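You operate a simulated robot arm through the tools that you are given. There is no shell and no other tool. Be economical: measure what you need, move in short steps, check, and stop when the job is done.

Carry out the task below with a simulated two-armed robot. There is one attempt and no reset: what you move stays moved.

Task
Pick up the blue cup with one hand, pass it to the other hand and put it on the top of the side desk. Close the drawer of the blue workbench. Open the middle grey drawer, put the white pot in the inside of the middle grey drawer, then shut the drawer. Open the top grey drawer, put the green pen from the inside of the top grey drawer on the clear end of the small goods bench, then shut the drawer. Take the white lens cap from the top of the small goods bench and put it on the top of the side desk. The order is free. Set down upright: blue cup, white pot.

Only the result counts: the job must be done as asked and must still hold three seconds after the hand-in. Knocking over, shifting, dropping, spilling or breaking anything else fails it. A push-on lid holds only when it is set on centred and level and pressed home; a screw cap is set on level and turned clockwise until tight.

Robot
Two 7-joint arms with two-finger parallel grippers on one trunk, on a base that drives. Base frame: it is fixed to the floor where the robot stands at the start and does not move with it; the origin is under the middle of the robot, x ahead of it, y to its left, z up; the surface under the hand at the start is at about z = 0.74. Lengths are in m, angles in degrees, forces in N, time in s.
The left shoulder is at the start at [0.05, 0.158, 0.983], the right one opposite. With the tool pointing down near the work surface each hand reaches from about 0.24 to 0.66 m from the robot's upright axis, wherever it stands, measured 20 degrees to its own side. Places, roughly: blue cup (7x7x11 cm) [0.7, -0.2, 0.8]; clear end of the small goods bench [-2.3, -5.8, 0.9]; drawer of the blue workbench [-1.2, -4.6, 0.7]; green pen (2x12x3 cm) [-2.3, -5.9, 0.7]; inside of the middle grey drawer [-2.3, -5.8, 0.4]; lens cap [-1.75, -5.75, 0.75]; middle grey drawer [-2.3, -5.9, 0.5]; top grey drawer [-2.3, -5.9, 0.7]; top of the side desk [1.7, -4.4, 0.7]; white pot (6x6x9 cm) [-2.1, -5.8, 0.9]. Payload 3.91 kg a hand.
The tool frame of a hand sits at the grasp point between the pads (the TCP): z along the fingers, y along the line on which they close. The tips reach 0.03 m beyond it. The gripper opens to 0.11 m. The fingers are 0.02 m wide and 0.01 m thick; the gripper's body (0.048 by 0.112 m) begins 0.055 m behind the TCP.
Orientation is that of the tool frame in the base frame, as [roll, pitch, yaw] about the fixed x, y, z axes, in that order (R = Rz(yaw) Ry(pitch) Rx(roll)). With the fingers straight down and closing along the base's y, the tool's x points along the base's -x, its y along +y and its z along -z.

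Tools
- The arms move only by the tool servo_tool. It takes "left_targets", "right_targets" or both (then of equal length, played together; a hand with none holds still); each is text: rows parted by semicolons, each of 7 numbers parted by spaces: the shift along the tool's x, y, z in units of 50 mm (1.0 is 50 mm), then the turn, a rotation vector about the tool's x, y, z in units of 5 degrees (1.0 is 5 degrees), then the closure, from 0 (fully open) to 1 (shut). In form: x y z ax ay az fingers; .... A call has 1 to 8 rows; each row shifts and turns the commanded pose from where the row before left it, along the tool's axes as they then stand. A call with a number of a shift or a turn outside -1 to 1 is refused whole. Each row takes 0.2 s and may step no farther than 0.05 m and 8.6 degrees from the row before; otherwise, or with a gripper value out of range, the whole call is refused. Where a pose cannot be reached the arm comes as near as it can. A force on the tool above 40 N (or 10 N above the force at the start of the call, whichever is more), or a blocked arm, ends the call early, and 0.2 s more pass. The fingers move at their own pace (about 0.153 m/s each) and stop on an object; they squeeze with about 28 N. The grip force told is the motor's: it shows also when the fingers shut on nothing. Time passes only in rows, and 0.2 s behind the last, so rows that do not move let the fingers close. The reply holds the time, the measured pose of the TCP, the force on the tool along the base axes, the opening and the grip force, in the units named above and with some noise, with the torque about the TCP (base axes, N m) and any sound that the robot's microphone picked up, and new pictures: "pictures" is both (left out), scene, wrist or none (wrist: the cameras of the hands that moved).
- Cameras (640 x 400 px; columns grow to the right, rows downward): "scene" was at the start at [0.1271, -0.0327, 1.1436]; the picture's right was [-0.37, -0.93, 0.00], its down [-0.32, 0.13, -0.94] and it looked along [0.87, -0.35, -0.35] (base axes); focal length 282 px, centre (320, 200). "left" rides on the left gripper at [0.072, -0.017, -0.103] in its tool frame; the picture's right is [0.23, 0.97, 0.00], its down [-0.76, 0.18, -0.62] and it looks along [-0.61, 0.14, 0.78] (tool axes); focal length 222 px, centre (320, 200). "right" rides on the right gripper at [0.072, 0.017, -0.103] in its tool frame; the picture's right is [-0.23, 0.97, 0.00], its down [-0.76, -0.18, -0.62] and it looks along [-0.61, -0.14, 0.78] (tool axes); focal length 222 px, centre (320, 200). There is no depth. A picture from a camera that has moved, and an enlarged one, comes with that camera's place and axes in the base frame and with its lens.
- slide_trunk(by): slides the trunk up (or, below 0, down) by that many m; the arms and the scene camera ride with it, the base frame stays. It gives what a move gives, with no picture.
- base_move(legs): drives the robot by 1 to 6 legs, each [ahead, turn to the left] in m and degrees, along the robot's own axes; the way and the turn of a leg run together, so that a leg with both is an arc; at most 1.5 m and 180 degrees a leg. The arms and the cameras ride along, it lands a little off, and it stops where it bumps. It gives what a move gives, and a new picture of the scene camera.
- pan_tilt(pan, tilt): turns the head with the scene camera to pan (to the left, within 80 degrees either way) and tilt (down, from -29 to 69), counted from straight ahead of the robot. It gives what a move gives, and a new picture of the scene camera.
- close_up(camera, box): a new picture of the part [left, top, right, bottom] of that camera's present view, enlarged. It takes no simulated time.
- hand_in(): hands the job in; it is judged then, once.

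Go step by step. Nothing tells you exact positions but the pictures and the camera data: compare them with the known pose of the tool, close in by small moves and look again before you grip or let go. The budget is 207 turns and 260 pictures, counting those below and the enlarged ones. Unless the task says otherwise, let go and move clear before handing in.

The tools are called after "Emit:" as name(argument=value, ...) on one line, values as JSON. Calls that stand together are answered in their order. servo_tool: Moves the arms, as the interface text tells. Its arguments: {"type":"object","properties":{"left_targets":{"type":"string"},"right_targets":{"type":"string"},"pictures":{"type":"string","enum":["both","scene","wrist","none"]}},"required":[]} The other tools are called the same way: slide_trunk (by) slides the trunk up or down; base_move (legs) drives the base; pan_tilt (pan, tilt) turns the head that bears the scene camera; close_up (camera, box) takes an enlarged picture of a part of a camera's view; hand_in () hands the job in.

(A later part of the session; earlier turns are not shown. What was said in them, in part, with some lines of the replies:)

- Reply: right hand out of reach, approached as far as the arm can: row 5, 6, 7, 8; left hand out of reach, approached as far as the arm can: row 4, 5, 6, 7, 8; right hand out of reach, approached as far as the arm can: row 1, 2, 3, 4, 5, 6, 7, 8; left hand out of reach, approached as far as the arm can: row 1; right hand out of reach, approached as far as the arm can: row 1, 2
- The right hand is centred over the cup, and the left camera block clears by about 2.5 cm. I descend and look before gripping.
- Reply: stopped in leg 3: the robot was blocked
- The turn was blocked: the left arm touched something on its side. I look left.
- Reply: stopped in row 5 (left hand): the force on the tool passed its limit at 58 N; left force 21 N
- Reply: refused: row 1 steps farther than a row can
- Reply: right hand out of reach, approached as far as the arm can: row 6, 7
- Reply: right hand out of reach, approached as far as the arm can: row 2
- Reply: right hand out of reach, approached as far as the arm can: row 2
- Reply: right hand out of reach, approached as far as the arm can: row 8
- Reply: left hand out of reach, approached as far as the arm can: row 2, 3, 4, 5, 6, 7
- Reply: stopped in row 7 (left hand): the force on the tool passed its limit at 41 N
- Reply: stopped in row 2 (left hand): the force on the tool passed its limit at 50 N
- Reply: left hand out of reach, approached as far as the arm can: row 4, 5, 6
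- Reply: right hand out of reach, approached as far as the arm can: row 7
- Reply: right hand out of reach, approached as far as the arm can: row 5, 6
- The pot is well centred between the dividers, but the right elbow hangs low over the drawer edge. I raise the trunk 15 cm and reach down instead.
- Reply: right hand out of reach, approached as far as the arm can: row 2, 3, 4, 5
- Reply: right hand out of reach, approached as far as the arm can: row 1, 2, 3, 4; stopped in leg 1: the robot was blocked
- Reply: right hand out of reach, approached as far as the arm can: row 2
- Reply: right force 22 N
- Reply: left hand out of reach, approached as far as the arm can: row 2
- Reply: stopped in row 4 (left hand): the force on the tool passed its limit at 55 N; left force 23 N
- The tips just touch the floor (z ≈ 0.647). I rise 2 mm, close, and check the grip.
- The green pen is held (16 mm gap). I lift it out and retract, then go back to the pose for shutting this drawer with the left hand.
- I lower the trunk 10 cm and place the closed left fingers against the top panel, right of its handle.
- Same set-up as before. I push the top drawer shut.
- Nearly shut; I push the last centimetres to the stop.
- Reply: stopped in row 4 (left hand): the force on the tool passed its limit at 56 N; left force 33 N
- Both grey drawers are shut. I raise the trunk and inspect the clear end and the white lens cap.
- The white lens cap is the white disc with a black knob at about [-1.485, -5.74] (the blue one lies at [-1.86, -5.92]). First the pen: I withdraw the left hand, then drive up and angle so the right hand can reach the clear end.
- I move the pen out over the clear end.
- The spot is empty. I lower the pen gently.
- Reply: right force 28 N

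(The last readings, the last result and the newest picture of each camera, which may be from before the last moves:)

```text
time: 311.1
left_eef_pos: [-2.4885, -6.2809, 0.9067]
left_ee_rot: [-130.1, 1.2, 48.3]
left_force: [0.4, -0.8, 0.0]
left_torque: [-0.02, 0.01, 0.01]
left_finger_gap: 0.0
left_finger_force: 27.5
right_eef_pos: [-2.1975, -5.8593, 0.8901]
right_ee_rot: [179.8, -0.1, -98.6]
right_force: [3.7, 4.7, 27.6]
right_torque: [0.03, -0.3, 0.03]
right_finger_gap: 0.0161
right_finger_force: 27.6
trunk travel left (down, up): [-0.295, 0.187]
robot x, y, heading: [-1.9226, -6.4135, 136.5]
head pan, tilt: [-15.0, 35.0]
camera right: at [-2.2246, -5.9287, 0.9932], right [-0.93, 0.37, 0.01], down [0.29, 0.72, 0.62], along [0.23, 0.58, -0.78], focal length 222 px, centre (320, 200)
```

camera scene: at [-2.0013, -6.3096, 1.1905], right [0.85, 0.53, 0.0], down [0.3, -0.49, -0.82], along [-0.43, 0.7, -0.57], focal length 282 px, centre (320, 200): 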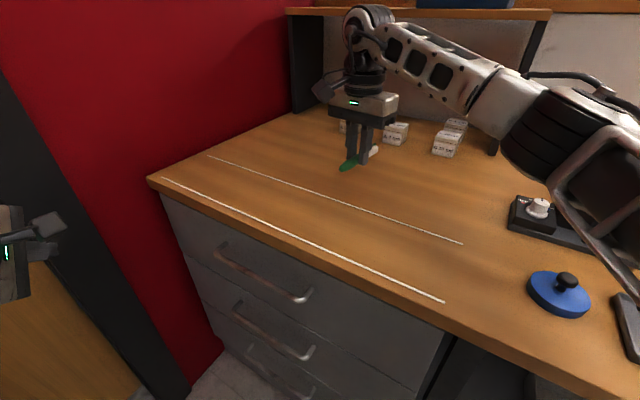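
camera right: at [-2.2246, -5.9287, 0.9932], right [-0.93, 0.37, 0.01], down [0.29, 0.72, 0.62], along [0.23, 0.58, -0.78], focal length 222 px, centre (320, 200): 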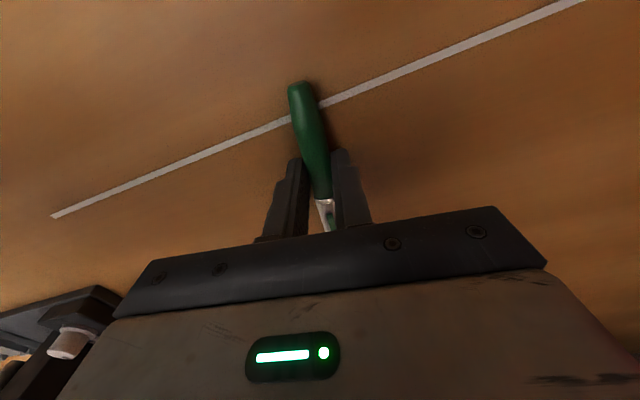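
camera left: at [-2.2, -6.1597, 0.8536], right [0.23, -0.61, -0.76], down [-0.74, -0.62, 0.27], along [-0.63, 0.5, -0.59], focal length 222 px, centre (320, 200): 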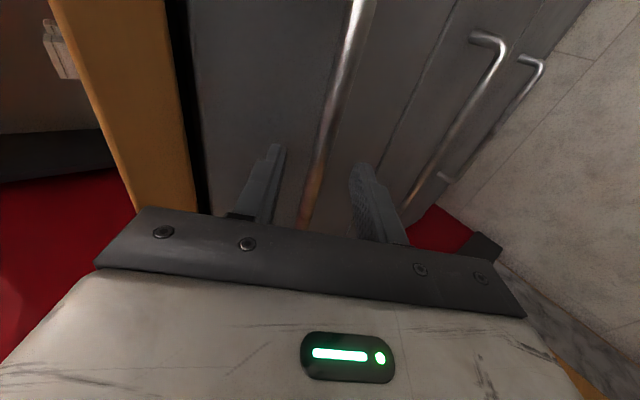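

The pen is down. I ease off 3 mm, open a little and rise.

Emit:
servo_tool(right_targets="0 0 -.06 0 0 0 1;0 0 0 0 0 0 .75;0 0 0 0 0 0 .6;0 0 -.3 0 0 0 .6;0 0 -.6 0 0 0 .6;0 0 -.8 0 0 0 .6;0 0 -.8 0 0 0 .6", pictures="both")

```text
time: 312.7
left_eef_pos: [-2.4879, -6.2787, 0.9047]
left_ee_rot: [-130.1, 1.1, 48.4]
left_force: [0.6, -0.6, -0.3]
left_torque: [0.01, 0.0, -0.01]
left_finger_gap: 0.0
left_finger_force: 28.5
right_eef_pos: [-2.1988, -5.8597, 1.0169]
right_ee_rot: [-179.9, -0.2, -98.8]
right_force: [-0.2, -0.6, -0.6]
right_torque: [-0.01, -0.02, 0.01]
right_finger_gap: 0.0442
right_finger_force: 0.0
trunk travel left (down, up): [-0.295, 0.187]
robot x, y, heading: [-1.9276, -6.414, 136.7]
head pan, tilt: [-15.0, 35.0]
camera scene: at [-2.0013, -6.3099, 1.1904], right [0.85, 0.53, 0.0], down [0.3, -0.49, -0.82], along [-0.43, 0.7, -0.57], focal length 282 px, centre (320, 200)
camera right: at [-2.2268, -5.9275, 1.1202], right [-0.93, 0.37, 0.0], down [0.29, 0.73, 0.62], along [0.23, 0.58, -0.78], focal length 222 px, centre (320, 200)
```

scene: 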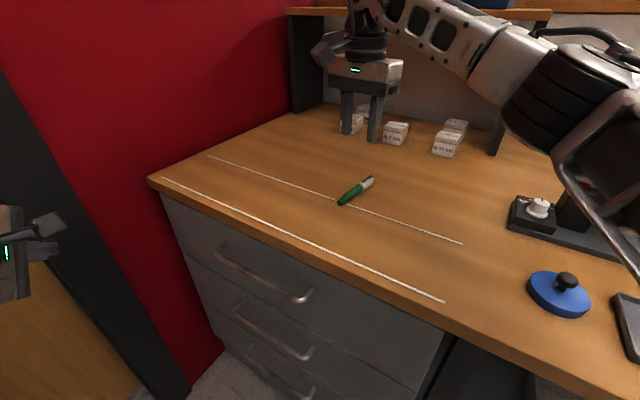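
right: 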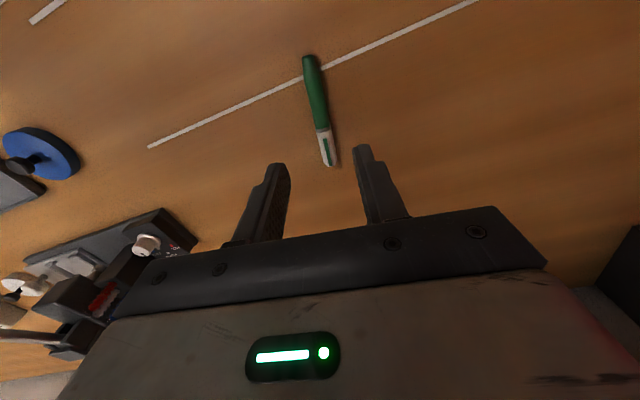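

The green pen lies on the clear end. I retract both hands, raise the trunk and drive over to the white lens cap.

Emit:
servo_tool(right_targets=".5 0 -.7 0 0 0 .2;.5 0 -.7 0 0 0 .2;.7 0 0 0 0 0 .2;.7 0 0 0 0 0 .2;.5 0 0 0 0 0 .2", left_targets="0 -.7 -.58 0 0 0 1;0 -.7 -.58 0 0 0 1;0 .5 -.63 0 0 0 1;0 .5 -.63 0 0 0 1;0 .5 -.63 0 0 0 1", pictures="none")

Emit:
slide_trunk(by=0.15)

Emit:
base_move(legs=[[-0.4, 0], [0, -47]])

Emit:
pan_tilt(pan=-10, tilt=35)

```text
time: 313.9
left_eef_pos: [-2.408, -6.3513, 1.0051]
left_ee_rot: [-130.3, 1.3, 48.4]
left_force: [0.6, 0.3, 0.3]
left_torque: [0.03, 0.02, -0.01]
left_finger_gap: 0.0
left_finger_force: 27.9
left hand out of reach, approached as far as the arm can: row 5
right_eef_pos: [-2.2212, -6.0026, 1.0853]
right_ee_rot: [-179.9, -0.2, -98.9]
right_force: [0.4, 0.6, -0.2]
right_torque: [0.0, 0.03, -0.01]
right_finger_gap: 0.0878
right_finger_force: 0.1
trunk travel left (down, up): [-0.295, 0.187]
robot x, y, heading: [-1.9269, -6.4162, 136.8]
head pan, tilt: [-15.0, 35.0]
```

```text
time: 315.7
left_eef_pos: [-2.409, -6.3504, 1.1546]
left_ee_rot: [-130.3, 1.2, 48.3]
left_force: [-0.3, 0.3, 0.0]
left_torque: [0.01, 0.01, -0.01]
left_finger_gap: 0.0
left_finger_force: 28.1
right_eef_pos: [-2.2192, -6.0021, 1.2338]
right_ee_rot: [-179.9, -0.1, -98.7]
right_force: [0.1, -0.5, 0.5]
right_torque: [0.02, 0.02, 0.03]
right_finger_gap: 0.0879
right_finger_force: 0.2
trunk travel left (down, up): [-0.445, 0.037]
robot x, y, heading: [-1.9274, -6.4135, 137.0]
head pan, tilt: [-15.0, 35.0]
```

```text
time: 320.3
left_eef_pos: [-1.9152, -6.299, 1.1547]
left_ee_rot: [-130.3, 1.2, 1.8]
left_force: [-0.4, -0.5, 0.4]
left_torque: [0.02, 0.0, -0.02]
left_finger_gap: 0.0
left_finger_force: 28.2
right_eef_pos: [-1.5322, -6.1972, 1.2341]
right_ee_rot: [-179.9, -0.2, -145.2]
right_force: [0.6, -0.3, -0.6]
right_torque: [0.01, 0.05, 0.03]
right_finger_gap: 0.088
right_finger_force: 0.0
trunk travel left (down, up): [-0.445, 0.037]
robot x, y, heading: [-1.631, -6.6953, 90.2]
head pan, tilt: [-15.0, 35.0]
camera scene: at [-1.6064, -6.5654, 1.3404], right [0.97, -0.26, 0.0], down [-0.15, -0.55, -0.82], along [0.21, 0.79, -0.57], focal length 282 px, centre (320, 200)
```

scene: 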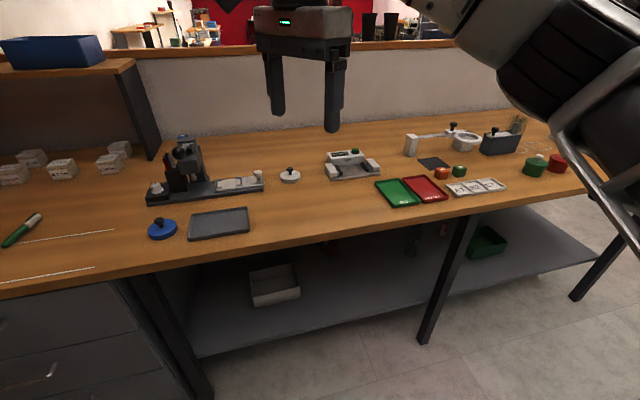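

```text
time: 321.0
left_eef_pos: [-1.9158, -6.2988, 1.1544]
left_ee_rot: [-130.3, 1.2, 1.7]
left_force: [-0.5, -0.7, -1.2]
left_torque: [-0.01, 0.01, 0.04]
left_finger_gap: 0.0
left_finger_force: 28.1
right_eef_pos: [-1.5319, -6.1982, 1.2342]
right_ee_rot: [-179.8, -0.3, -145.3]
right_force: [0.0, 0.0, -0.8]
right_torque: [0.01, -0.02, 0.01]
right_finger_gap: 0.0881
right_finger_force: 0.0
trunk travel left (down, up): [-0.445, 0.037]
robot x, y, heading: [-1.634, -6.6927, 90.2]
head pan, tilt: [-10.0, 35.0]
camera scene: at [-1.6142, -6.5639, 1.3405], right [0.99, -0.17, 0.0], down [-0.1, -0.57, -0.82], along [0.14, 0.81, -0.57], focal length 282 px, centre (320, 200)
```

scene: 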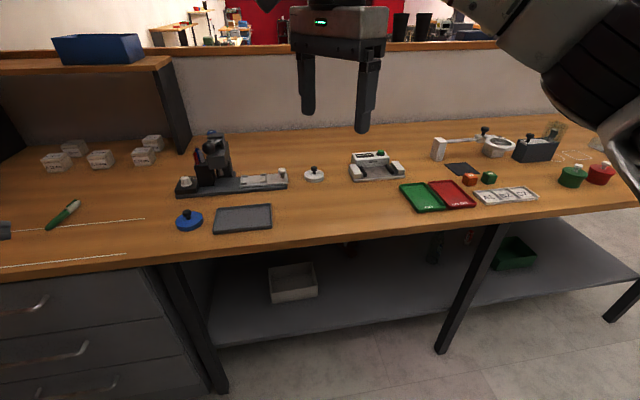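

The white disc with a black knob is at about [-1.49, -5.737]. I zoom in to confirm that it's the lens cap.

Emit:
close_up(camera="scene", box=[170, 120, 420, 240])

Emit:
close_up(camera="scene", box=[380, 110, 630, 230])

```text
2.56 times, centred on (295, 180) of scene
camera zoom: at [-1.6142, -6.5639, 1.3405], right [0.99, -0.17, 0.0], down [-0.1, -0.57, -0.82], along [0.14, 0.81, -0.57], focal length 722 px, centre (384, 251)
```

zoom: 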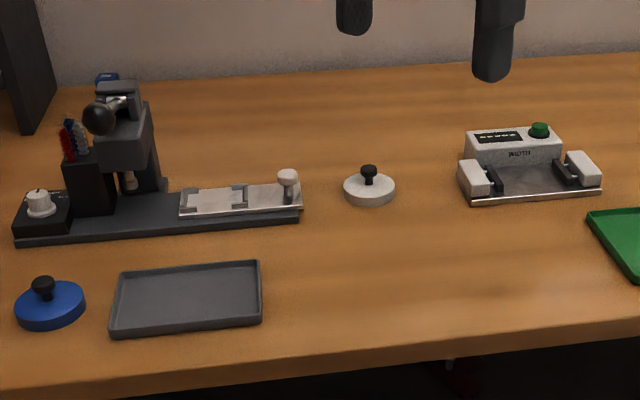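

```text
2.56 times, centred on (505, 170) of scene
camera zoom: at [-1.6142, -6.5639, 1.3405], right [0.99, -0.17, 0.0], down [-0.1, -0.57, -0.82], along [0.14, 0.81, -0.57], focal length 722 px, centre (-154, 277)
```

zoom: 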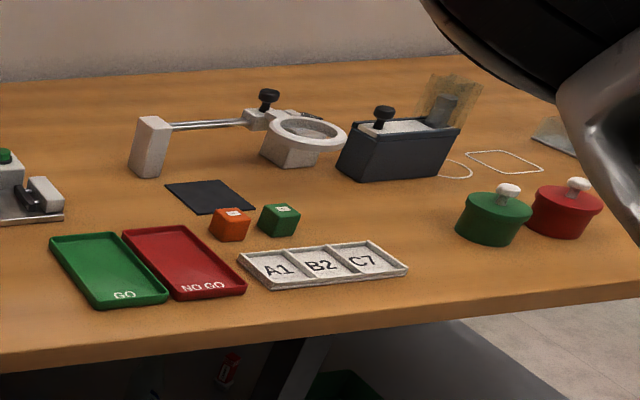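

That is the cap. I drive 0.36 m closer and lower the trunk.

Emit:
base_move(legs=[[0.35, 0]])

Emit:
slide_trunk(by=-0.15)

Emit:
servo_tool(right_targets="0 0 0 0 0 -1 0;0 0 0 0 0 -1 0;0 0 0 0 0 -1 0;0 0 0 0 0 -1 0;0 0 0 0 0 -1 0;0 0 0 0 0 -1 0", pictures="both")

```text
time: 323.3
left_eef_pos: [-1.915, -5.945, 1.1539]
left_ee_rot: [-130.3, 1.3, 1.7]
left_force: [-0.3, -1.0, -0.5]
left_torque: [0.01, -0.02, 0.01]
left_finger_gap: 0.0
left_finger_force: 28.0
right_eef_pos: [-1.533, -5.8436, 1.2338]
right_ee_rot: [-179.8, -0.2, -145.3]
right_force: [0.3, -0.3, 0.4]
right_torque: [-0.02, -0.04, -0.03]
right_finger_gap: 0.0881
right_finger_force: 0.0
trunk travel left (down, up): [-0.445, 0.037]
robot x, y, heading: [-1.6287, -6.3378, 89.9]
head pan, tilt: [-10.0, 35.0]
camera scene: at [-1.615, -6.21, 1.3404], right [0.99, -0.17, 0.0], down [-0.1, -0.57, -0.82], along [0.14, 0.81, -0.57], focal length 282 px, centre (320, 200)
```

scene: 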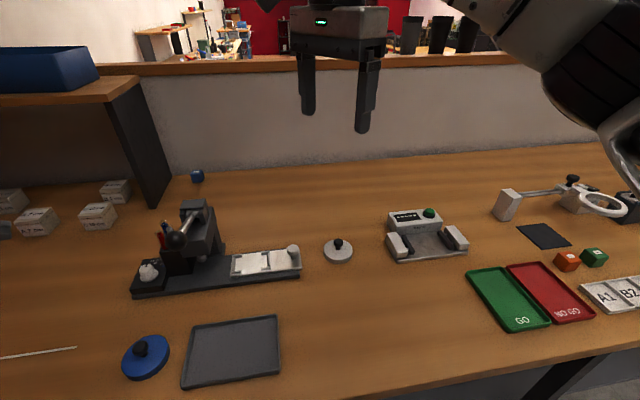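

```text
time: 325.0
left_eef_pos: [-1.9158, -5.9458, 1.004]
left_ee_rot: [-130.3, 1.2, 1.7]
left_force: [0.4, 0.3, -0.4]
left_torque: [-0.02, -0.04, -0.02]
left_finger_gap: 0.0001
left_finger_force: 28.0
right_eef_pos: [-1.5325, -5.8444, 1.0849]
right_ee_rot: [-179.9, -0.1, -145.2]
right_force: [0.0, -1.4, 0.0]
right_torque: [0.02, 0.04, -0.02]
right_finger_gap: 0.0879
right_finger_force: 0.0
trunk travel left (down, up): [-0.295, 0.187]
robot x, y, heading: [-1.6312, -6.3407, 90.1]
head pan, tilt: [-10.0, 35.0]
```

```text
time: 326.4
left_eef_pos: [-1.9152, -5.9456, 1.0044]
left_ee_rot: [-130.3, 1.2, 1.7]
left_force: [0.2, 0.6, -0.8]
left_torque: [0.01, 0.0, 0.0]
left_finger_gap: 0.0003
left_finger_force: 28.0
right_eef_pos: [-1.5334, -5.8422, 1.0854]
right_ee_rot: [-179.9, -0.2, -115.2]
right_force: [-0.6, -1.3, 0.8]
right_torque: [0.0, -0.02, 0.0]
right_finger_gap: 0.1098
right_finger_force: 0.2
trunk travel left (down, up): [-0.295, 0.187]
robot x, y, heading: [-1.6295, -6.34, 90.1]
head pan, tilt: [-10.0, 35.0]
camera scene: at [-1.615, -6.2105, 1.1905], right [0.99, -0.17, 0.0], down [-0.1, -0.57, -0.82], along [0.14, 0.81, -0.57], focal length 282 px, centre (320, 200)
camera right: at [-1.5786, -5.9009, 1.1879], right [-0.78, 0.62, 0.0], down [0.49, 0.62, 0.62], along [0.39, 0.49, -0.78], focal length 222 px, centre (320, 200)
```

scene: 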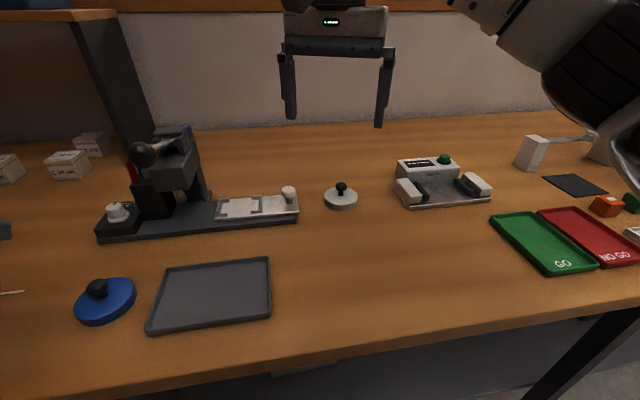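
right: 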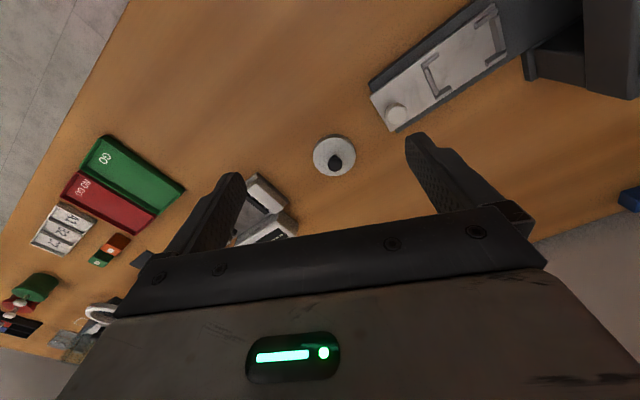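

The cap is at about [-1.495, -5.76], clear of its neighbours. I align over it and descend partway.

Emit:
servo_tool(right_targets="-.9 0 0 0 0 0 0;-.9 0 0 0 0 0 0;0 0 .9 0 0 0 0;0 0 .9 0 0 0 0;0 0 .9 0 0 0 0;0 0 0 0 0 0 0", pictures="both")

```text
time: 327.8
left_eef_pos: [-1.9157, -5.9448, 1.004]
left_ee_rot: [-130.4, 1.3, 1.6]
left_force: [0.2, 0.7, 0.6]
left_torque: [-0.01, 0.02, -0.01]
left_finger_gap: 0.0001
left_finger_force: 28.0
right_eef_pos: [-1.4945, -5.7613, 0.9489]
right_ee_rot: [-179.9, -0.3, -115.4]
right_force: [-0.3, 0.5, -0.2]
right_torque: [0.02, 0.01, -0.04]
right_finger_gap: 0.1099
right_finger_force: 0.2
trunk travel left (down, up): [-0.295, 0.187]
robot x, y, heading: [-1.6312, -6.3356, 89.8]
head pan, tilt: [-10.0, 35.0]
camera scene: at [-1.6149, -6.2105, 1.1905], right [0.99, -0.17, 0.0], down [-0.1, -0.57, -0.82], along [0.14, 0.81, -0.57], focal length 282 px, centre (320, 200)
camera right: at [-1.5402, -5.8192, 1.0525], right [-0.78, 0.62, 0.0], down [0.49, 0.61, 0.62], along [0.39, 0.49, -0.78], focal length 222 px, centre (320, 200)
```

scene: 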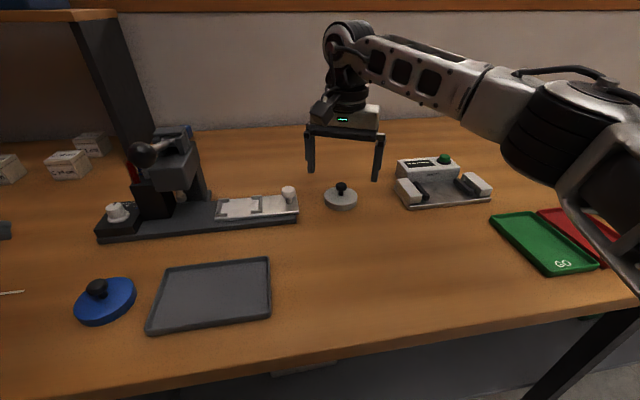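
right: 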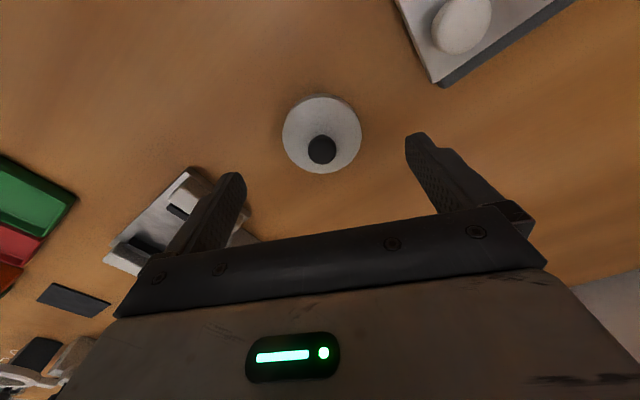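

Perfectly centred. I go down to the bench and grip the disc by its sides.

Emit:
servo_tool(right_targets="0 0 .6 0 0 0 0;0 0 .4 0 0 0 0;0 0 .08 0 0 0 0;0 0 0 0 0 0 0", pictures="wrist")

```text
time: 328.8
left_eef_pos: [-1.9154, -5.9435, 1.0044]
left_ee_rot: [-130.4, 1.1, 1.7]
left_force: [0.1, -0.3, 0.8]
left_torque: [-0.02, 0.0, -0.02]
left_finger_gap: 0.0
left_finger_force: 27.8
right_eef_pos: [-1.4946, -5.7637, 0.8954]
right_ee_rot: [180.0, -0.2, -115.3]
right_force: [0.3, -0.4, 0.6]
right_torque: [0.0, -0.01, -0.01]
right_finger_gap: 0.1099
right_finger_force: 0.1
trunk travel left (down, up): [-0.295, 0.187]
robot x, y, heading: [-1.6338, -6.3422, 89.9]
head pan, tilt: [-10.0, 35.0]
camera right: at [-1.5403, -5.8208, 0.9986], right [-0.78, 0.62, 0.0], down [0.49, 0.61, 0.62], along [0.39, 0.49, -0.78], focal length 222 px, centre (320, 200)
```

right: 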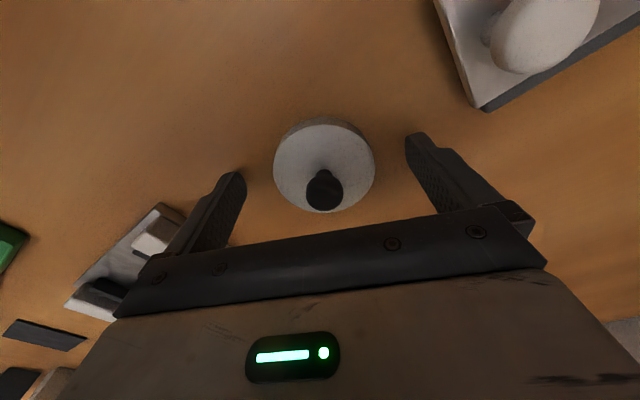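

Emit:
servo_tool(right_targets="0 0 .06 0 0 0 0;0 0 .05 0 0 0 0", pictures="none")

Emit:
servo_tool(right_targets="0 0 0 0 0 0 1;0 0 0 0 0 0 1;0 0 0 0 0 0 1;0 0 0 0 0 0 1;0 0 -.4 0 0 0 1;0 0 -.6 0 0 0 1", pictures="wrist")

```text
time: 329.4
left_eef_pos: [-1.9153, -5.9453, 1.0048]
left_ee_rot: [-130.2, 1.2, 1.7]
left_force: [-0.7, 0.4, 0.5]
left_torque: [0.02, -0.01, 0.02]
left_finger_gap: 0.0001
left_finger_force: 28.1
right_eef_pos: [-1.4948, -5.7629, 0.8909]
right_ee_rot: [-180.0, -0.3, -115.3]
right_force: [0.6, -0.2, 0.1]
right_torque: [0.01, -0.03, -0.03]
right_finger_gap: 0.1104
right_finger_force: 0.0
trunk travel left (down, up): [-0.295, 0.187]
robot x, y, heading: [-1.6314, -6.337, 90.0]
head pan, tilt: [-10.0, 35.0]
```

```text
time: 330.8
left_eef_pos: [-1.9158, -5.9449, 1.004]
left_ee_rot: [-130.3, 1.2, 1.8]
left_force: [0.7, 0.3, -0.7]
left_torque: [0.0, 0.02, 0.01]
left_finger_gap: 0.0
left_finger_force: 27.8
right_eef_pos: [-1.4941, -5.7629, 0.9392]
right_ee_rot: [180.0, -0.3, -115.3]
right_force: [-0.4, -0.2, 0.1]
right_torque: [0.0, 0.0, 0.0]
right_finger_gap: 0.0738
right_finger_force: 27.9
trunk travel left (down, up): [-0.295, 0.187]
robot x, y, heading: [-1.6295, -6.3377, 90.2]
head pan, tilt: [-10.0, 35.0]
camera right: at [-1.5404, -5.8197, 1.0429], right [-0.78, 0.62, 0.0], down [0.49, 0.62, 0.62], along [0.39, 0.48, -0.78], focal length 222 px, centre (320, 200)
```

right: 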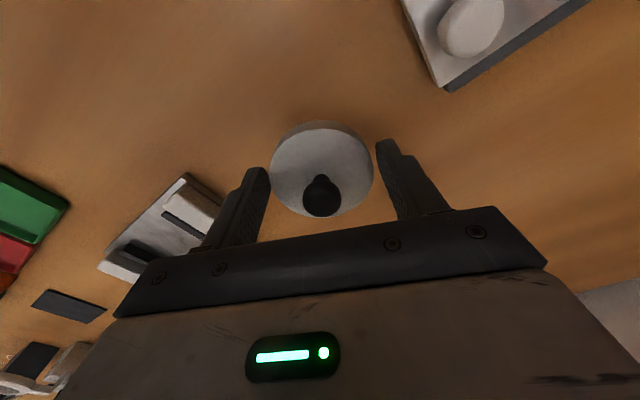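

The cap is held (74 mm). I raise, retract both hands and start back toward the side desk.

Emit:
slide_trunk(by=0.17)

Emit:
servo_tool(right_targets=".8 0 -.2 0 0 0 1;.8 0 -.2 0 0 0 1;.8 0 -.2 0 0 0 1;.8 0 -.2 0 0 0 1", pictures="none")

Emit:
base_move(legs=[[-0.33, 0], [0, -90]])

Emit:
pan_tilt(pan=0, tilt=20)

```text
time: 332.8
left_eef_pos: [-1.9153, -5.9466, 1.1749]
left_ee_rot: [-130.3, 1.2, 1.7]
left_force: [-0.9, 0.4, -0.3]
left_torque: [-0.01, -0.01, 0.01]
left_finger_gap: 0.0
left_finger_force: 28.2
right_eef_pos: [-1.4939, -5.7625, 1.1088]
right_ee_rot: [-180.0, -0.2, -115.3]
right_force: [-0.7, 0.4, -0.6]
right_torque: [-0.03, 0.01, -0.02]
right_finger_gap: 0.0736
right_finger_force: 28.1
trunk travel left (down, up): [-0.465, 0.017]
robot x, y, heading: [-1.6303, -6.3394, 90.2]
head pan, tilt: [-10.0, 35.0]
```

```text
time: 333.8
left_eef_pos: [-1.9156, -5.9461, 1.1751]
left_ee_rot: [-130.3, 1.1, 1.7]
left_force: [0.0, 1.4, -0.2]
left_torque: [-0.03, -0.01, 0.03]
left_finger_gap: 0.0
left_finger_force: 28.1
right_eef_pos: [-1.5612, -5.9062, 1.1497]
right_ee_rot: [180.0, -0.3, -115.4]
right_force: [-0.1, -0.5, -0.1]
right_torque: [0.0, 0.02, 0.0]
right_finger_gap: 0.0738
right_finger_force: 28.0
trunk travel left (down, up): [-0.465, 0.017]
robot x, y, heading: [-1.627, -6.3362, 90.1]
head pan, tilt: [-10.0, 35.0]
```

```text
time: 339.8
left_eef_pos: [-1.2362, -6.3861, 1.1744]
left_ee_rot: [-130.2, 1.2, -88.2]
left_force: [0.5, 0.4, 0.2]
left_torque: [0.01, 0.02, -0.02]
left_finger_gap: 0.0
left_finger_force: 28.3
right_eef_pos: [-1.1949, -6.7384, 1.149]
right_ee_rot: [-179.9, -0.2, 154.7]
right_force: [0.1, -0.9, 0.2]
right_torque: [0.01, 0.0, -0.01]
right_finger_gap: 0.0736
right_finger_force: 27.8
trunk travel left (down, up): [-0.465, 0.017]
robot x, y, heading: [-1.63, -6.6707, 0.3]
head pan, tilt: [-10.0, 35.0]
camera scene: at [-1.5016, -6.684, 1.3604], right [-0.17, -0.99, 0.0], down [-0.57, 0.1, -0.82], along [0.81, -0.14, -0.57], focal length 282 px, centre (320, 200)
```

scene: 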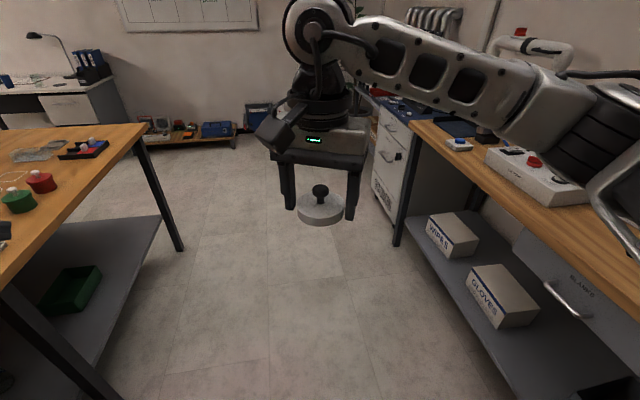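

```text
time: 340.6
left_eef_pos: [-1.2357, -6.3852, 1.174]
left_ee_rot: [-130.3, 1.2, -88.2]
left_force: [0.0, -0.2, -0.4]
left_torque: [0.0, 0.0, -0.01]
left_finger_gap: 0.0
left_finger_force: 27.8
right_eef_pos: [-1.1963, -6.739, 1.1499]
right_ee_rot: [-179.9, -0.3, 154.7]
right_force: [0.2, 0.6, 0.2]
right_torque: [0.01, 0.02, 0.02]
right_finger_gap: 0.0734
right_finger_force: 27.3
trunk travel left (down, up): [-0.465, 0.017]
robot x, y, heading: [-1.6305, -6.6685, 0.1]
head pan, tilt: [0.0, 20.0]
camera scene: at [-1.4952, -6.6687, 1.3842], right [0.0, -1.0, 0.0], down [-0.34, 0.0, -0.94], along [0.94, 0.0, -0.34], focal length 282 px, centre (320, 200)
```

scene: 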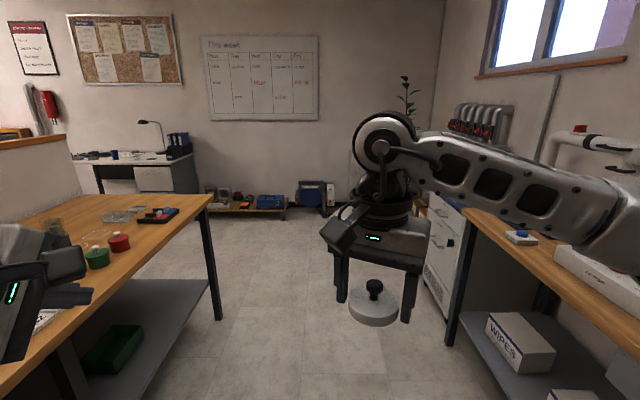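

The way is clear. I drive down the aisle, then turn up toward the side desk.

Emit:
base_move(legs=[[1.3, 0], [0.88, 0], [0, 90]])

Emit:
pan_tilt(pan=0, tilt=25)

```text
time: 355.1
left_eef_pos: [0.2652, -6.3, 1.175]
left_ee_rot: [-130.4, 1.3, 1.3]
left_force: [0.3, -0.4, 0.3]
left_torque: [0.0, -0.02, 0.0]
left_finger_gap: 0.0
left_finger_force: 28.0
right_eef_pos: [0.6179, -6.2621, 1.1502]
right_ee_rot: [180.0, -0.2, -115.7]
right_force: [0.6, -0.4, -0.2]
right_torque: [0.01, 0.0, 0.01]
right_finger_gap: 0.0729
right_finger_force: 27.9
trunk travel left (down, up): [-0.465, 0.017]
robot x, y, heading: [0.5482, -6.6938, 89.8]
head pan, tilt: [0.0, 20.0]
camera scene: at [0.5495, -6.5599, 1.3843], right [1.0, 0.0, 0.0], down [0.0, -0.34, -0.94], along [0.0, 0.94, -0.34], focal length 282 px, centre (320, 200)
```

scene: 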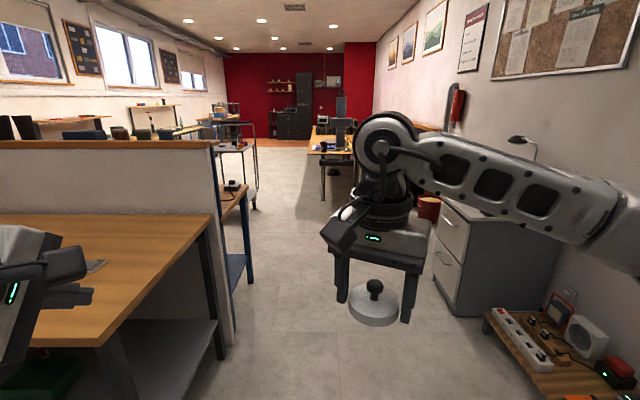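

```text
time: 355.8
left_eef_pos: [0.2647, -6.2995, 1.1742]
left_ee_rot: [-130.4, 1.2, 1.3]
left_force: [-0.7, 0.2, -0.1]
left_torque: [0.01, 0.02, 0.02]
left_finger_gap: 0.0
left_finger_force: 28.3
right_eef_pos: [0.6187, -6.2611, 1.1488]
right_ee_rot: [-180.0, -0.3, -115.6]
right_force: [-0.1, 0.9, 0.2]
right_torque: [-0.03, -0.02, -0.01]
right_finger_gap: 0.0727
right_finger_force: 28.1
trunk travel left (down, up): [-0.465, 0.017]
robot x, y, heading: [0.5462, -6.6966, 89.8]
head pan, tilt: [0.0, 25.0]
camera scene: at [0.5496, -6.5608, 1.3763], right [1.0, 0.0, 0.0], down [0.0, -0.42, -0.91], along [0.0, 0.91, -0.42], focal length 282 px, centre (320, 200)
```

scene: 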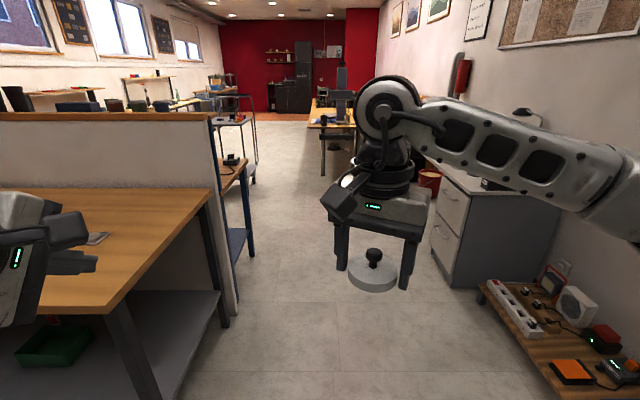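

To keep the left elbow clear of the partition end, I swing a bit to the right first.

Emit:
base_move(legs=[[0, -20], [0.65, 0], [0, 20], [1.3, 0]])

```text
time: 367.7
left_eef_pos: [0.467, -4.3975, 1.1743]
left_ee_rot: [-130.2, 1.3, 2.3]
left_force: [-0.1, -0.2, 0.3]
left_torque: [-0.02, -0.02, -0.02]
left_finger_gap: 0.0001
left_finger_force: 28.4
right_eef_pos: [0.8208, -4.3549, 1.1492]
right_ee_rot: [-180.0, -0.2, -114.7]
right_force: [0.0, 0.1, -0.5]
right_torque: [0.01, 0.01, -0.01]
right_finger_gap: 0.0725
right_finger_force: 28.0
trunk travel left (down, up): [-0.465, 0.017]
robot x, y, heading: [0.7581, -4.7883, 90.8]
head pan, tilt: [0.0, 25.0]
camera scene: at [0.7562, -4.6543, 1.3762], right [1.0, 0.01, 0.0], down [0.01, -0.42, -0.91], along [-0.01, 0.91, -0.42], focal length 282 px, centre (320, 200)
```

scene: 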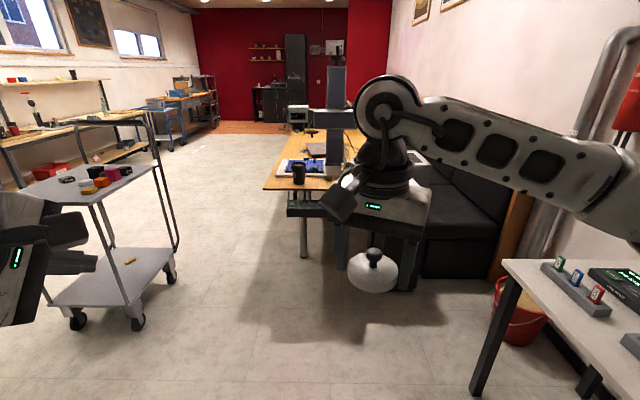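

Nearly there. I go up alongside the desk and turn to face it.

Emit:
base_move(legs=[[0.6, 0], [0, -91]])

Emit:
pan_tilt(pan=-10, tilt=35)

```text
time: 374.8
left_eef_pos: [1.1329, -3.8998, 1.1749]
left_ee_rot: [-130.3, 1.4, -86.4]
left_force: [0.6, 0.2, -1.1]
left_torque: [0.02, -0.01, -0.01]
left_finger_gap: 0.0003
left_finger_force: 28.7
right_eef_pos: [1.1831, -4.2513, 1.1497]
right_ee_rot: [179.9, -0.2, 156.5]
right_force: [0.2, -0.1, -0.6]
right_torque: [0.0, -0.01, 0.03]
right_finger_gap: 0.0657
right_finger_force: 27.8
trunk travel left (down, up): [-0.465, 0.017]
robot x, y, heading: [0.747, -4.1946, 1.9]
head pan, tilt: [0.0, 25.0]
camera scene: at [0.8812, -4.1911, 1.3762], right [0.03, -1.0, 0.0], down [-0.42, -0.01, -0.91], along [0.91, 0.03, -0.42], focal length 282 px, centre (320, 200)
```

scene: 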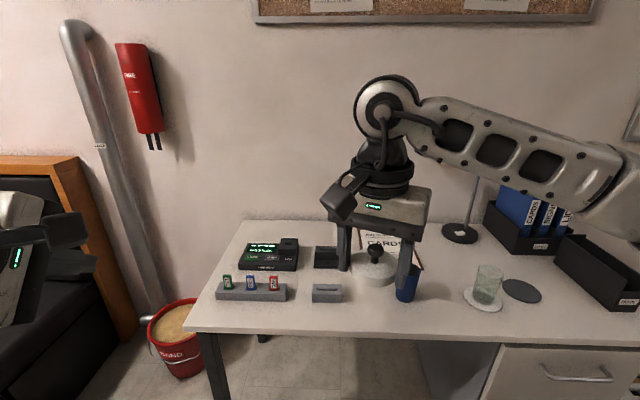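

```text
time: 375.5
left_eef_pos: [1.1321, -3.9008, 1.1741]
left_ee_rot: [-130.2, 1.2, -86.4]
left_force: [0.0, 0.6, 0.1]
left_torque: [0.03, 0.01, 0.03]
left_finger_gap: 0.0002
left_finger_force: 28.5
right_eef_pos: [1.1838, -4.2511, 1.15]
right_ee_rot: [180.0, -0.2, 156.5]
right_force: [0.3, -0.3, 0.0]
right_torque: [-0.05, -0.02, 0.03]
right_finger_gap: 0.0654
right_finger_force: 28.1
trunk travel left (down, up): [-0.465, 0.017]
robot x, y, heading: [0.7457, -4.1978, 2.0]
head pan, tilt: [-10.0, 35.0]
camera scene: at [0.8763, -4.2064, 1.3605], right [-0.14, -0.99, 0.0], down [-0.57, 0.08, -0.82], along [0.81, -0.11, -0.57], focal length 282 px, centre (320, 200)
```

scene: 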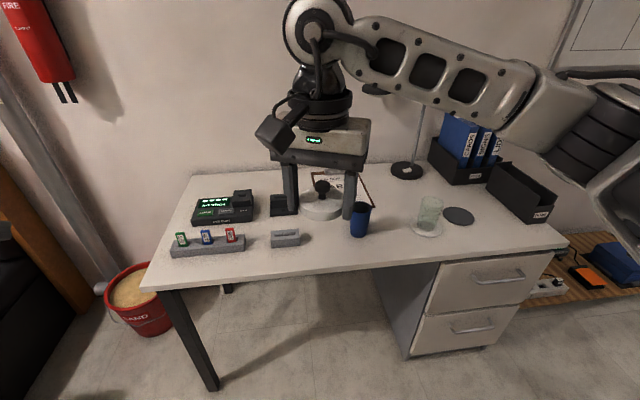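

The grip gap shrank from 74 to 65 mm, so the disc is creeping in the fingers. I look closely before moving on.

Emit:
close_up(camera="right", box=[160, 50, 480, 250])

Emit:
close_up(camera="scene", box=[240, 120, 400, 260])

```text
2.00 times, centred on (320, 150) of right
camera zoom: at [1.1247, -4.2068, 1.253], right [0.6, 0.8, 0.0], down [0.63, -0.47, 0.62], along [0.5, -0.37, -0.78], focal length 444 px, centre (320, 300)
```

zoom: 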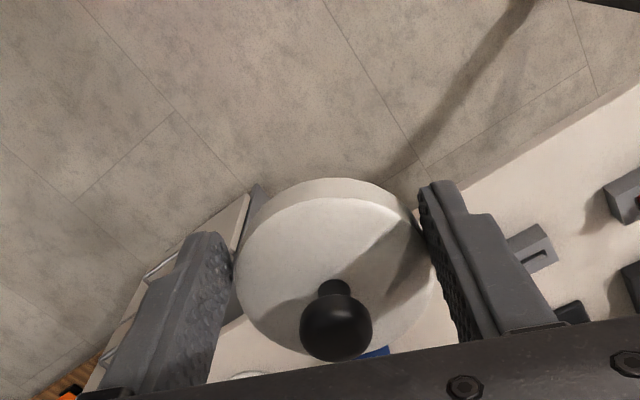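

```text
2.86 times, centred on (320, 190) of scene
camera zoom: at [0.8763, -4.2064, 1.3605], right [-0.14, -0.99, 0.0], down [-0.57, 0.08, -0.82], along [0.81, -0.11, -0.57], focal length 805 px, centre (320, 229)
```

zoom: 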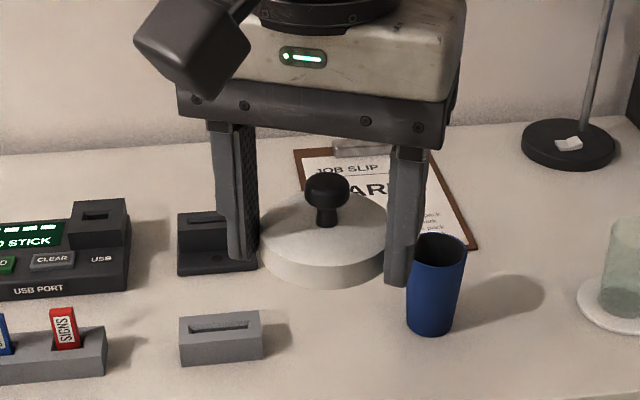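

The disc slid about 1.7 cm forward between the fingers but still holds level. I place it promptly: short drive in, then down at a clear spot [1.485, -4.33].

Emit:
base_move(legs=[[0.22, 0]])

Emit:
servo_tool(right_targets="-.273 -.119 .8 0 0 0 1;-.273 -.119 .8 0 0 0 1;-.273 -.119 .8 0 0 0 1;-.273 -.119 .8 0 0 0 1;-.273 -.119 .8 0 0 0 1;-.273 -.119 .8 0 0 0 1;-.273 -.119 .8 0 0 0 1;-.273 -.119 .8 0 0 0 1", pictures="both")

```text
time: 377.2
left_eef_pos: [1.3489, -3.8928, 1.1747]
left_ee_rot: [-130.4, 1.2, -86.4]
left_force: [-0.1, -0.3, 0.7]
left_torque: [0.01, 0.01, 0.03]
left_finger_gap: 0.0
left_finger_force: 28.2
right_eef_pos: [1.4002, -4.2436, 1.1492]
right_ee_rot: [-180.0, -0.3, 156.6]
right_force: [1.1, -0.2, 0.4]
right_torque: [-0.04, 0.01, -0.02]
right_finger_gap: 0.0653
right_finger_force: 28.5
trunk travel left (down, up): [-0.465, 0.017]
robot x, y, heading: [0.9656, -4.1845, 1.8]
head pan, tilt: [-10.0, 35.0]
camera scene: at [1.0928, -4.1988, 1.3604], right [-0.14, -0.99, 0.0], down [-0.57, 0.08, -0.82], along [0.81, -0.11, -0.57], focal length 282 px, centre (320, 200)
```

scene: 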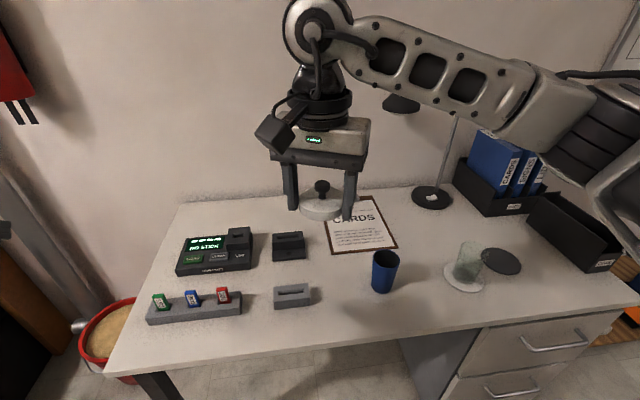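

```text
time: 379.0
left_eef_pos: [1.3481, -3.8921, 1.1736]
left_ee_rot: [-130.3, 1.2, -86.4]
left_force: [-0.3, 0.4, -0.1]
left_torque: [0.02, 0.01, -0.03]
left_finger_gap: 0.0
left_finger_force: 28.0
right_eef_pos: [1.4814, -4.3277, 0.8281]
right_ee_rot: [-180.0, -0.3, 156.6]
right_force: [-0.3, 0.1, -0.2]
right_torque: [-0.04, 0.0, -0.01]
right_finger_gap: 0.065
right_finger_force: 27.9
trunk travel left (down, up): [-0.465, 0.017]
robot x, y, heading: [0.963, -4.1889, 2.1]
head pan, tilt: [-10.0, 35.0]
camera scene: at [1.0923, -4.1989, 1.3604], right [-0.14, -0.99, 0.0], down [-0.57, 0.08, -0.82], along [0.81, -0.11, -0.57], focal length 282 px, centre (320, 200)
camera right: at [1.4215, -4.2843, 0.9325], right [0.59, 0.8, 0.0], down [0.63, -0.47, 0.62], along [0.5, -0.37, -0.78], focal length 222 px, centre (320, 200)
```

scene: 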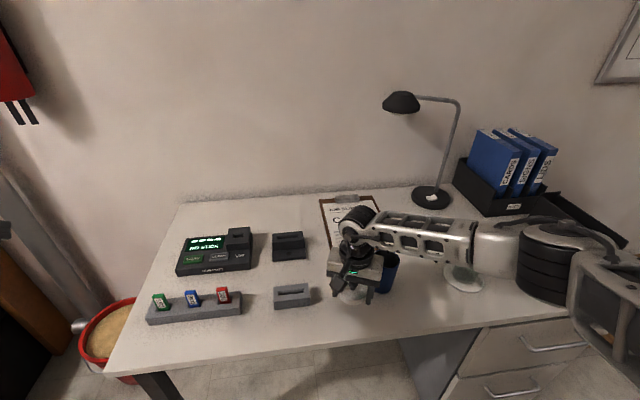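
right: 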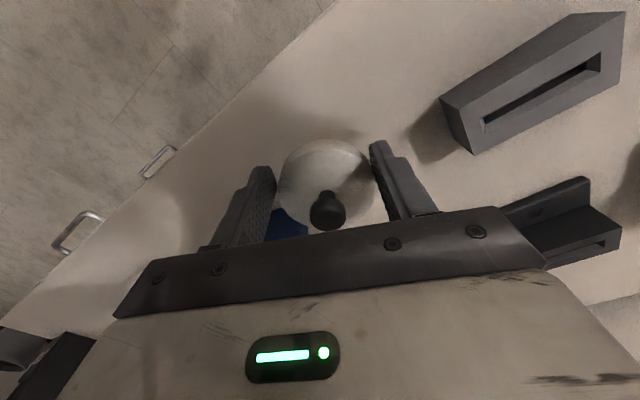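

Clear around. I lower the cap gently onto the desk.

Emit:
servo_tool(right_targets="0 0 .3 0 0 0 1;0 0 .25 0 0 0 1;0 0 .2 0 0 0 1;0 0 .1 0 0 0 1", pictures="none")

Emit:
servo_tool(right_targets="0 0 .06 0 0 0 1;0 0 .06 0 0 0 1", pictures="none")

```text
time: 380.0
left_eef_pos: [1.3477, -3.8921, 1.1737]
left_ee_rot: [-130.4, 1.3, -86.5]
left_force: [0.9, -0.1, -0.2]
left_torque: [0.0, -0.01, 0.02]
left_finger_gap: 0.0
left_finger_force: 28.0
right_eef_pos: [1.4791, -4.3296, 0.7868]
right_ee_rot: [-180.0, -0.3, 156.6]
right_force: [0.5, -0.5, -0.2]
right_torque: [-0.03, 0.01, 0.0]
right_finger_gap: 0.0651
right_finger_force: 28.3
trunk travel left (down, up): [-0.465, 0.017]
robot x, y, heading: [0.9654, -4.189, 2.1]
head pan, tilt: [-10.0, 35.0]
```

```text
time: 380.6
left_eef_pos: [1.3486, -3.892, 1.1745]
left_ee_rot: [-130.3, 1.2, -86.4]
left_force: [-0.4, -0.9, 0.4]
left_torque: [-0.01, 0.01, -0.04]
left_finger_gap: 0.0001
left_finger_force: 28.3
right_eef_pos: [1.4795, -4.3286, 0.781]
right_ee_rot: [180.0, -0.2, 156.6]
right_force: [1.1, 0.2, 0.0]
right_torque: [0.03, 0.0, -0.01]
right_finger_gap: 0.0654
right_finger_force: 27.8
trunk travel left (down, up): [-0.465, 0.017]
robot x, y, heading: [0.9588, -4.1899, 1.9]
head pan, tilt: [-10.0, 35.0]
```

Emit:
servo_tool(right_targets="0 0 .06 0 0 0 1;0 0 .06 0 0 0 1", pictures="none")

Emit:
servo_tool(right_targets="0 0 .05 0 0 0 1", pictures="wrist")

```text
time: 381.2
left_eef_pos: [1.3479, -3.8912, 1.1745]
left_ee_rot: [-130.4, 1.2, -86.4]
left_force: [0.4, 0.3, -0.8]
left_torque: [0.0, -0.04, 0.03]
left_finger_gap: 0.0
left_finger_force: 28.2
right_eef_pos: [1.4799, -4.3286, 0.7744]
right_ee_rot: [-180.0, -0.2, 156.6]
right_force: [-0.4, 0.0, 0.4]
right_torque: [0.01, -0.02, -0.02]
right_finger_gap: 0.0654
right_finger_force: 28.1
trunk travel left (down, up): [-0.465, 0.017]
robot x, y, heading: [0.9632, -4.1933, 2.1]
head pan, tilt: [-10.0, 35.0]
```

```text
time: 381.6
left_eef_pos: [1.3486, -3.8936, 1.1752]
left_ee_rot: [-130.4, 1.2, -86.4]
left_force: [-0.1, -1.0, 0.5]
left_torque: [0.0, 0.0, 0.03]
left_finger_gap: 0.0003
left_finger_force: 28.1
right_eef_pos: [1.4815, -4.3299, 0.7715]
right_ee_rot: [180.0, -0.1, 156.6]
right_force: [-1.0, -0.7, 0.5]
right_torque: [0.0, -0.01, -0.03]
right_finger_gap: 0.065
right_finger_force: 27.7
trunk travel left (down, up): [-0.465, 0.017]
robot x, y, heading: [0.9633, -4.1903, 2.0]
head pan, tilt: [-10.0, 35.0]
camera right: at [1.4211, -4.2847, 0.8753], right [0.6, 0.8, 0.0], down [0.63, -0.47, 0.62], along [0.5, -0.37, -0.78], focal length 222 px, centre (320, 200)
```

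right: 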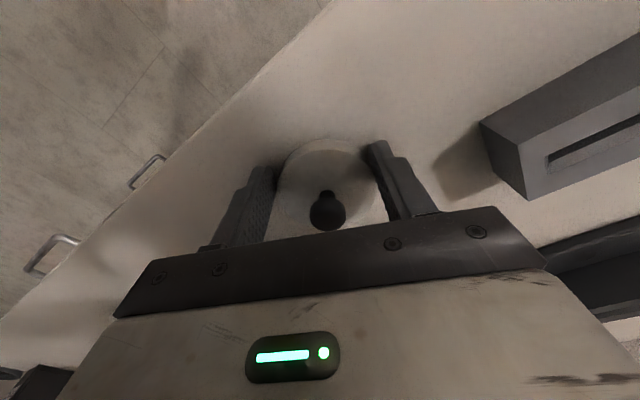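

Emit:
servo_tool(right_targets="0 0 .05 0 0 0 1;0 0 .05 0 0 0 1", pictures="none")

```text
time: 382.2
left_eef_pos: [1.346, -3.8924, 1.176]
left_ee_rot: [-130.1, 1.1, -86.5]
left_force: [0.3, -0.5, 0.2]
left_torque: [0.0, 0.01, 0.01]
left_finger_gap: 0.0
left_finger_force: 27.6
right_eef_pos: [1.4813, -4.3293, 0.7715]
right_ee_rot: [179.8, 0.0, 156.5]
right_force: [-1.8, -1.4, 15.6]
right_torque: [-0.32, -0.05, 0.04]
right_finger_gap: 0.0653
right_finger_force: 28.2
trunk travel left (down, up): [-0.465, 0.017]
robot x, y, heading: [0.9633, -4.1907, 1.8]
head pan, tilt: [-10.0, 35.0]
```

Contact. I ease up slightly, open gently and rise clear.

Emit:
servo_tool(right_targets="0 0 -.08 0 0 0 1;0 0 0 0 0 0 .3;0 0 0 0 0 0 .2;0 0 -.3 0 0 0 .2;0 0 -.7 0 0 0 .2;0 0 -.8 0 0 0 .2;0 0 -.8 0 0 0 .2;0 0 -.8 0 0 0 .2", pictures="both")

```text
time: 384.0
left_eef_pos: [1.3474, -3.8917, 1.1745]
left_ee_rot: [-130.3, 1.2, -86.3]
left_force: [-0.1, 0.2, -1.0]
left_torque: [0.0, -0.01, 0.02]
left_finger_gap: 0.0
left_finger_force: 27.9
right_eef_pos: [1.4809, -4.3288, 0.9412]
right_ee_rot: [-180.0, -0.2, 156.4]
right_force: [0.6, 0.3, 0.3]
right_torque: [0.03, 0.03, 0.04]
right_finger_gap: 0.088
right_finger_force: 0.1
trunk travel left (down, up): [-0.465, 0.017]
robot x, y, heading: [0.9637, -4.1888, 2.1]
head pan, tilt: [-10.0, 35.0]
camera scene: at [1.0918, -4.1987, 1.3604], right [-0.14, -0.99, 0.0], down [-0.57, 0.08, -0.82], along [0.81, -0.11, -0.57], focal length 282 px, centre (320, 200)
camera right: at [1.4216, -4.2843, 1.0448], right [0.6, 0.8, 0.0], down [0.63, -0.47, 0.62], along [0.5, -0.37, -0.78], focal length 222 px, centre (320, 200)
```

scene: 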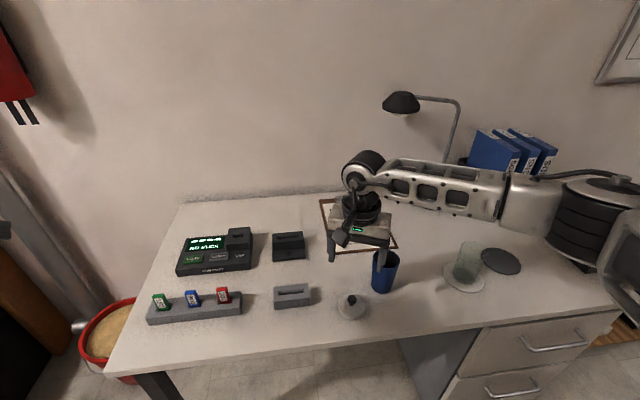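
right: 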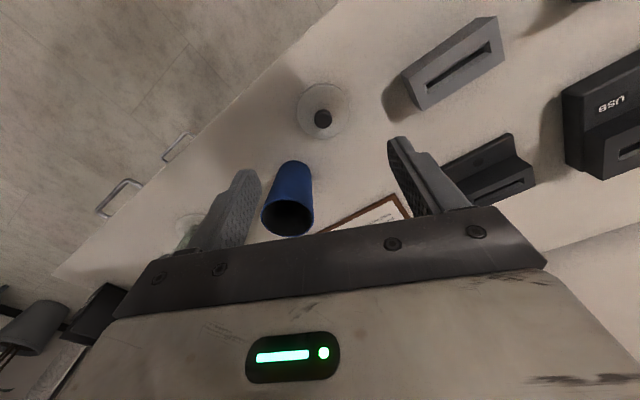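

The cap lies flat on the desk and the cup still stands upright beside it. I move the hand clear and back off before handing in.

Emit:
servo_tool(right_targets="0 0 -.9 0 0 0 .2;0 0 -.9 0 0 0 .2;0 0 -.9 0 0 0 .2;.8 0 0 0 0 0 .2;.8 0 0 0 0 0 .2", pictures="none")

Emit:
base_move(legs=[[-0.3, 0]])

Emit:
close_up(camera="scene", box=[160, 130, 480, 330])

```text
time: 385.2
left_eef_pos: [1.3483, -3.8921, 1.1742]
left_ee_rot: [-130.2, 1.2, -86.3]
left_force: [0.6, 0.2, -0.4]
left_torque: [-0.03, -0.01, 0.04]
left_finger_gap: 0.0001
left_finger_force: 27.7
right_eef_pos: [1.4081, -4.2971, 1.0773]
right_ee_rot: [-179.9, -0.2, 156.6]
right_force: [0.1, -0.3, 0.9]
right_torque: [-0.02, -0.03, 0.03]
right_finger_gap: 0.0879
right_finger_force: 0.0
trunk travel left (down, up): [-0.465, 0.017]
robot x, y, heading: [0.9605, -4.1926, 2.0]
head pan, tilt: [-10.0, 35.0]
```

```text
time: 387.3
left_eef_pos: [1.0484, -3.9029, 1.1742]
left_ee_rot: [-130.3, 1.3, -86.5]
left_force: [-0.1, 0.6, 0.2]
left_torque: [0.01, 0.02, -0.01]
left_finger_gap: 0.0
left_finger_force: 27.9
right_eef_pos: [1.1097, -4.3083, 1.0765]
right_ee_rot: [180.0, -0.1, 156.5]
right_force: [-0.8, 1.2, 0.0]
right_torque: [0.02, -0.02, -0.01]
right_finger_gap: 0.0878
right_finger_force: 0.1
trunk travel left (down, up): [-0.465, 0.017]
robot x, y, heading: [0.6664, -4.2018, 1.6]
head pan, tilt: [-10.0, 35.0]
camera scene: at [0.7911, -4.2094, 1.3605], right [-0.14, -0.99, 0.0], down [-0.57, 0.08, -0.82], along [0.81, -0.12, -0.57], focal length 282 px, centre (320, 200)
```

scene: 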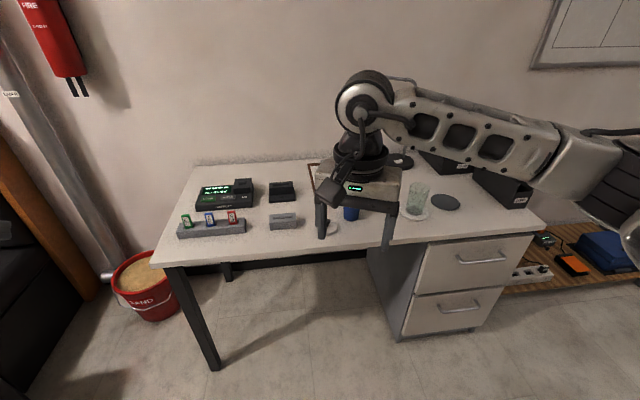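

```text
2.00 times, centred on (320, 230) of scene
camera zoom: at [0.7911, -4.2094, 1.3605], right [-0.14, -0.99, 0.0], down [-0.57, 0.08, -0.82], along [0.81, -0.12, -0.57], focal length 564 px, centre (320, 140)
```

zoom: 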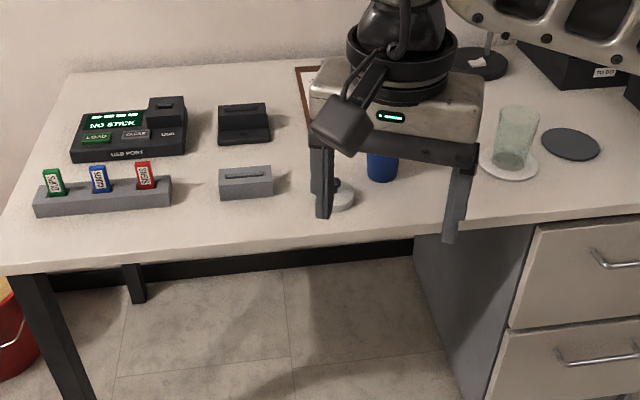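

Everything is in place: cup and cap on the side desk, pot in the shut middle drawer, pen on the clear end, and all the drawers closed. The hands are empty and clear, so I hand in.

Emit:
hand_in()

```text
The job is handed in.
```

I completed every step and handed the job in; whether it passed has not been reported.

- **Blue cup:** picked up with the left hand, passed to the right, and set upright on the side desk.
- **Blue workbench drawer:** pushed shut to its stop.
- **White pot:** standing upright in the middle grey drawer, which is shut.
- **Green pen:** taken from the top grey drawer and laid on the left end of the small goods bench; the drawer is shut. I judged where the clear end is from your listed position. The pen lies just behind the rear white line there, with one end over it.
- **White lens cap:** I took this to be the white disc with a black knob, and set it on the side desk next to the cup.

While driving past the first table, the left elbow touched the measuring stand and the robot stopped. The stand stayed upright and did not visibly move.
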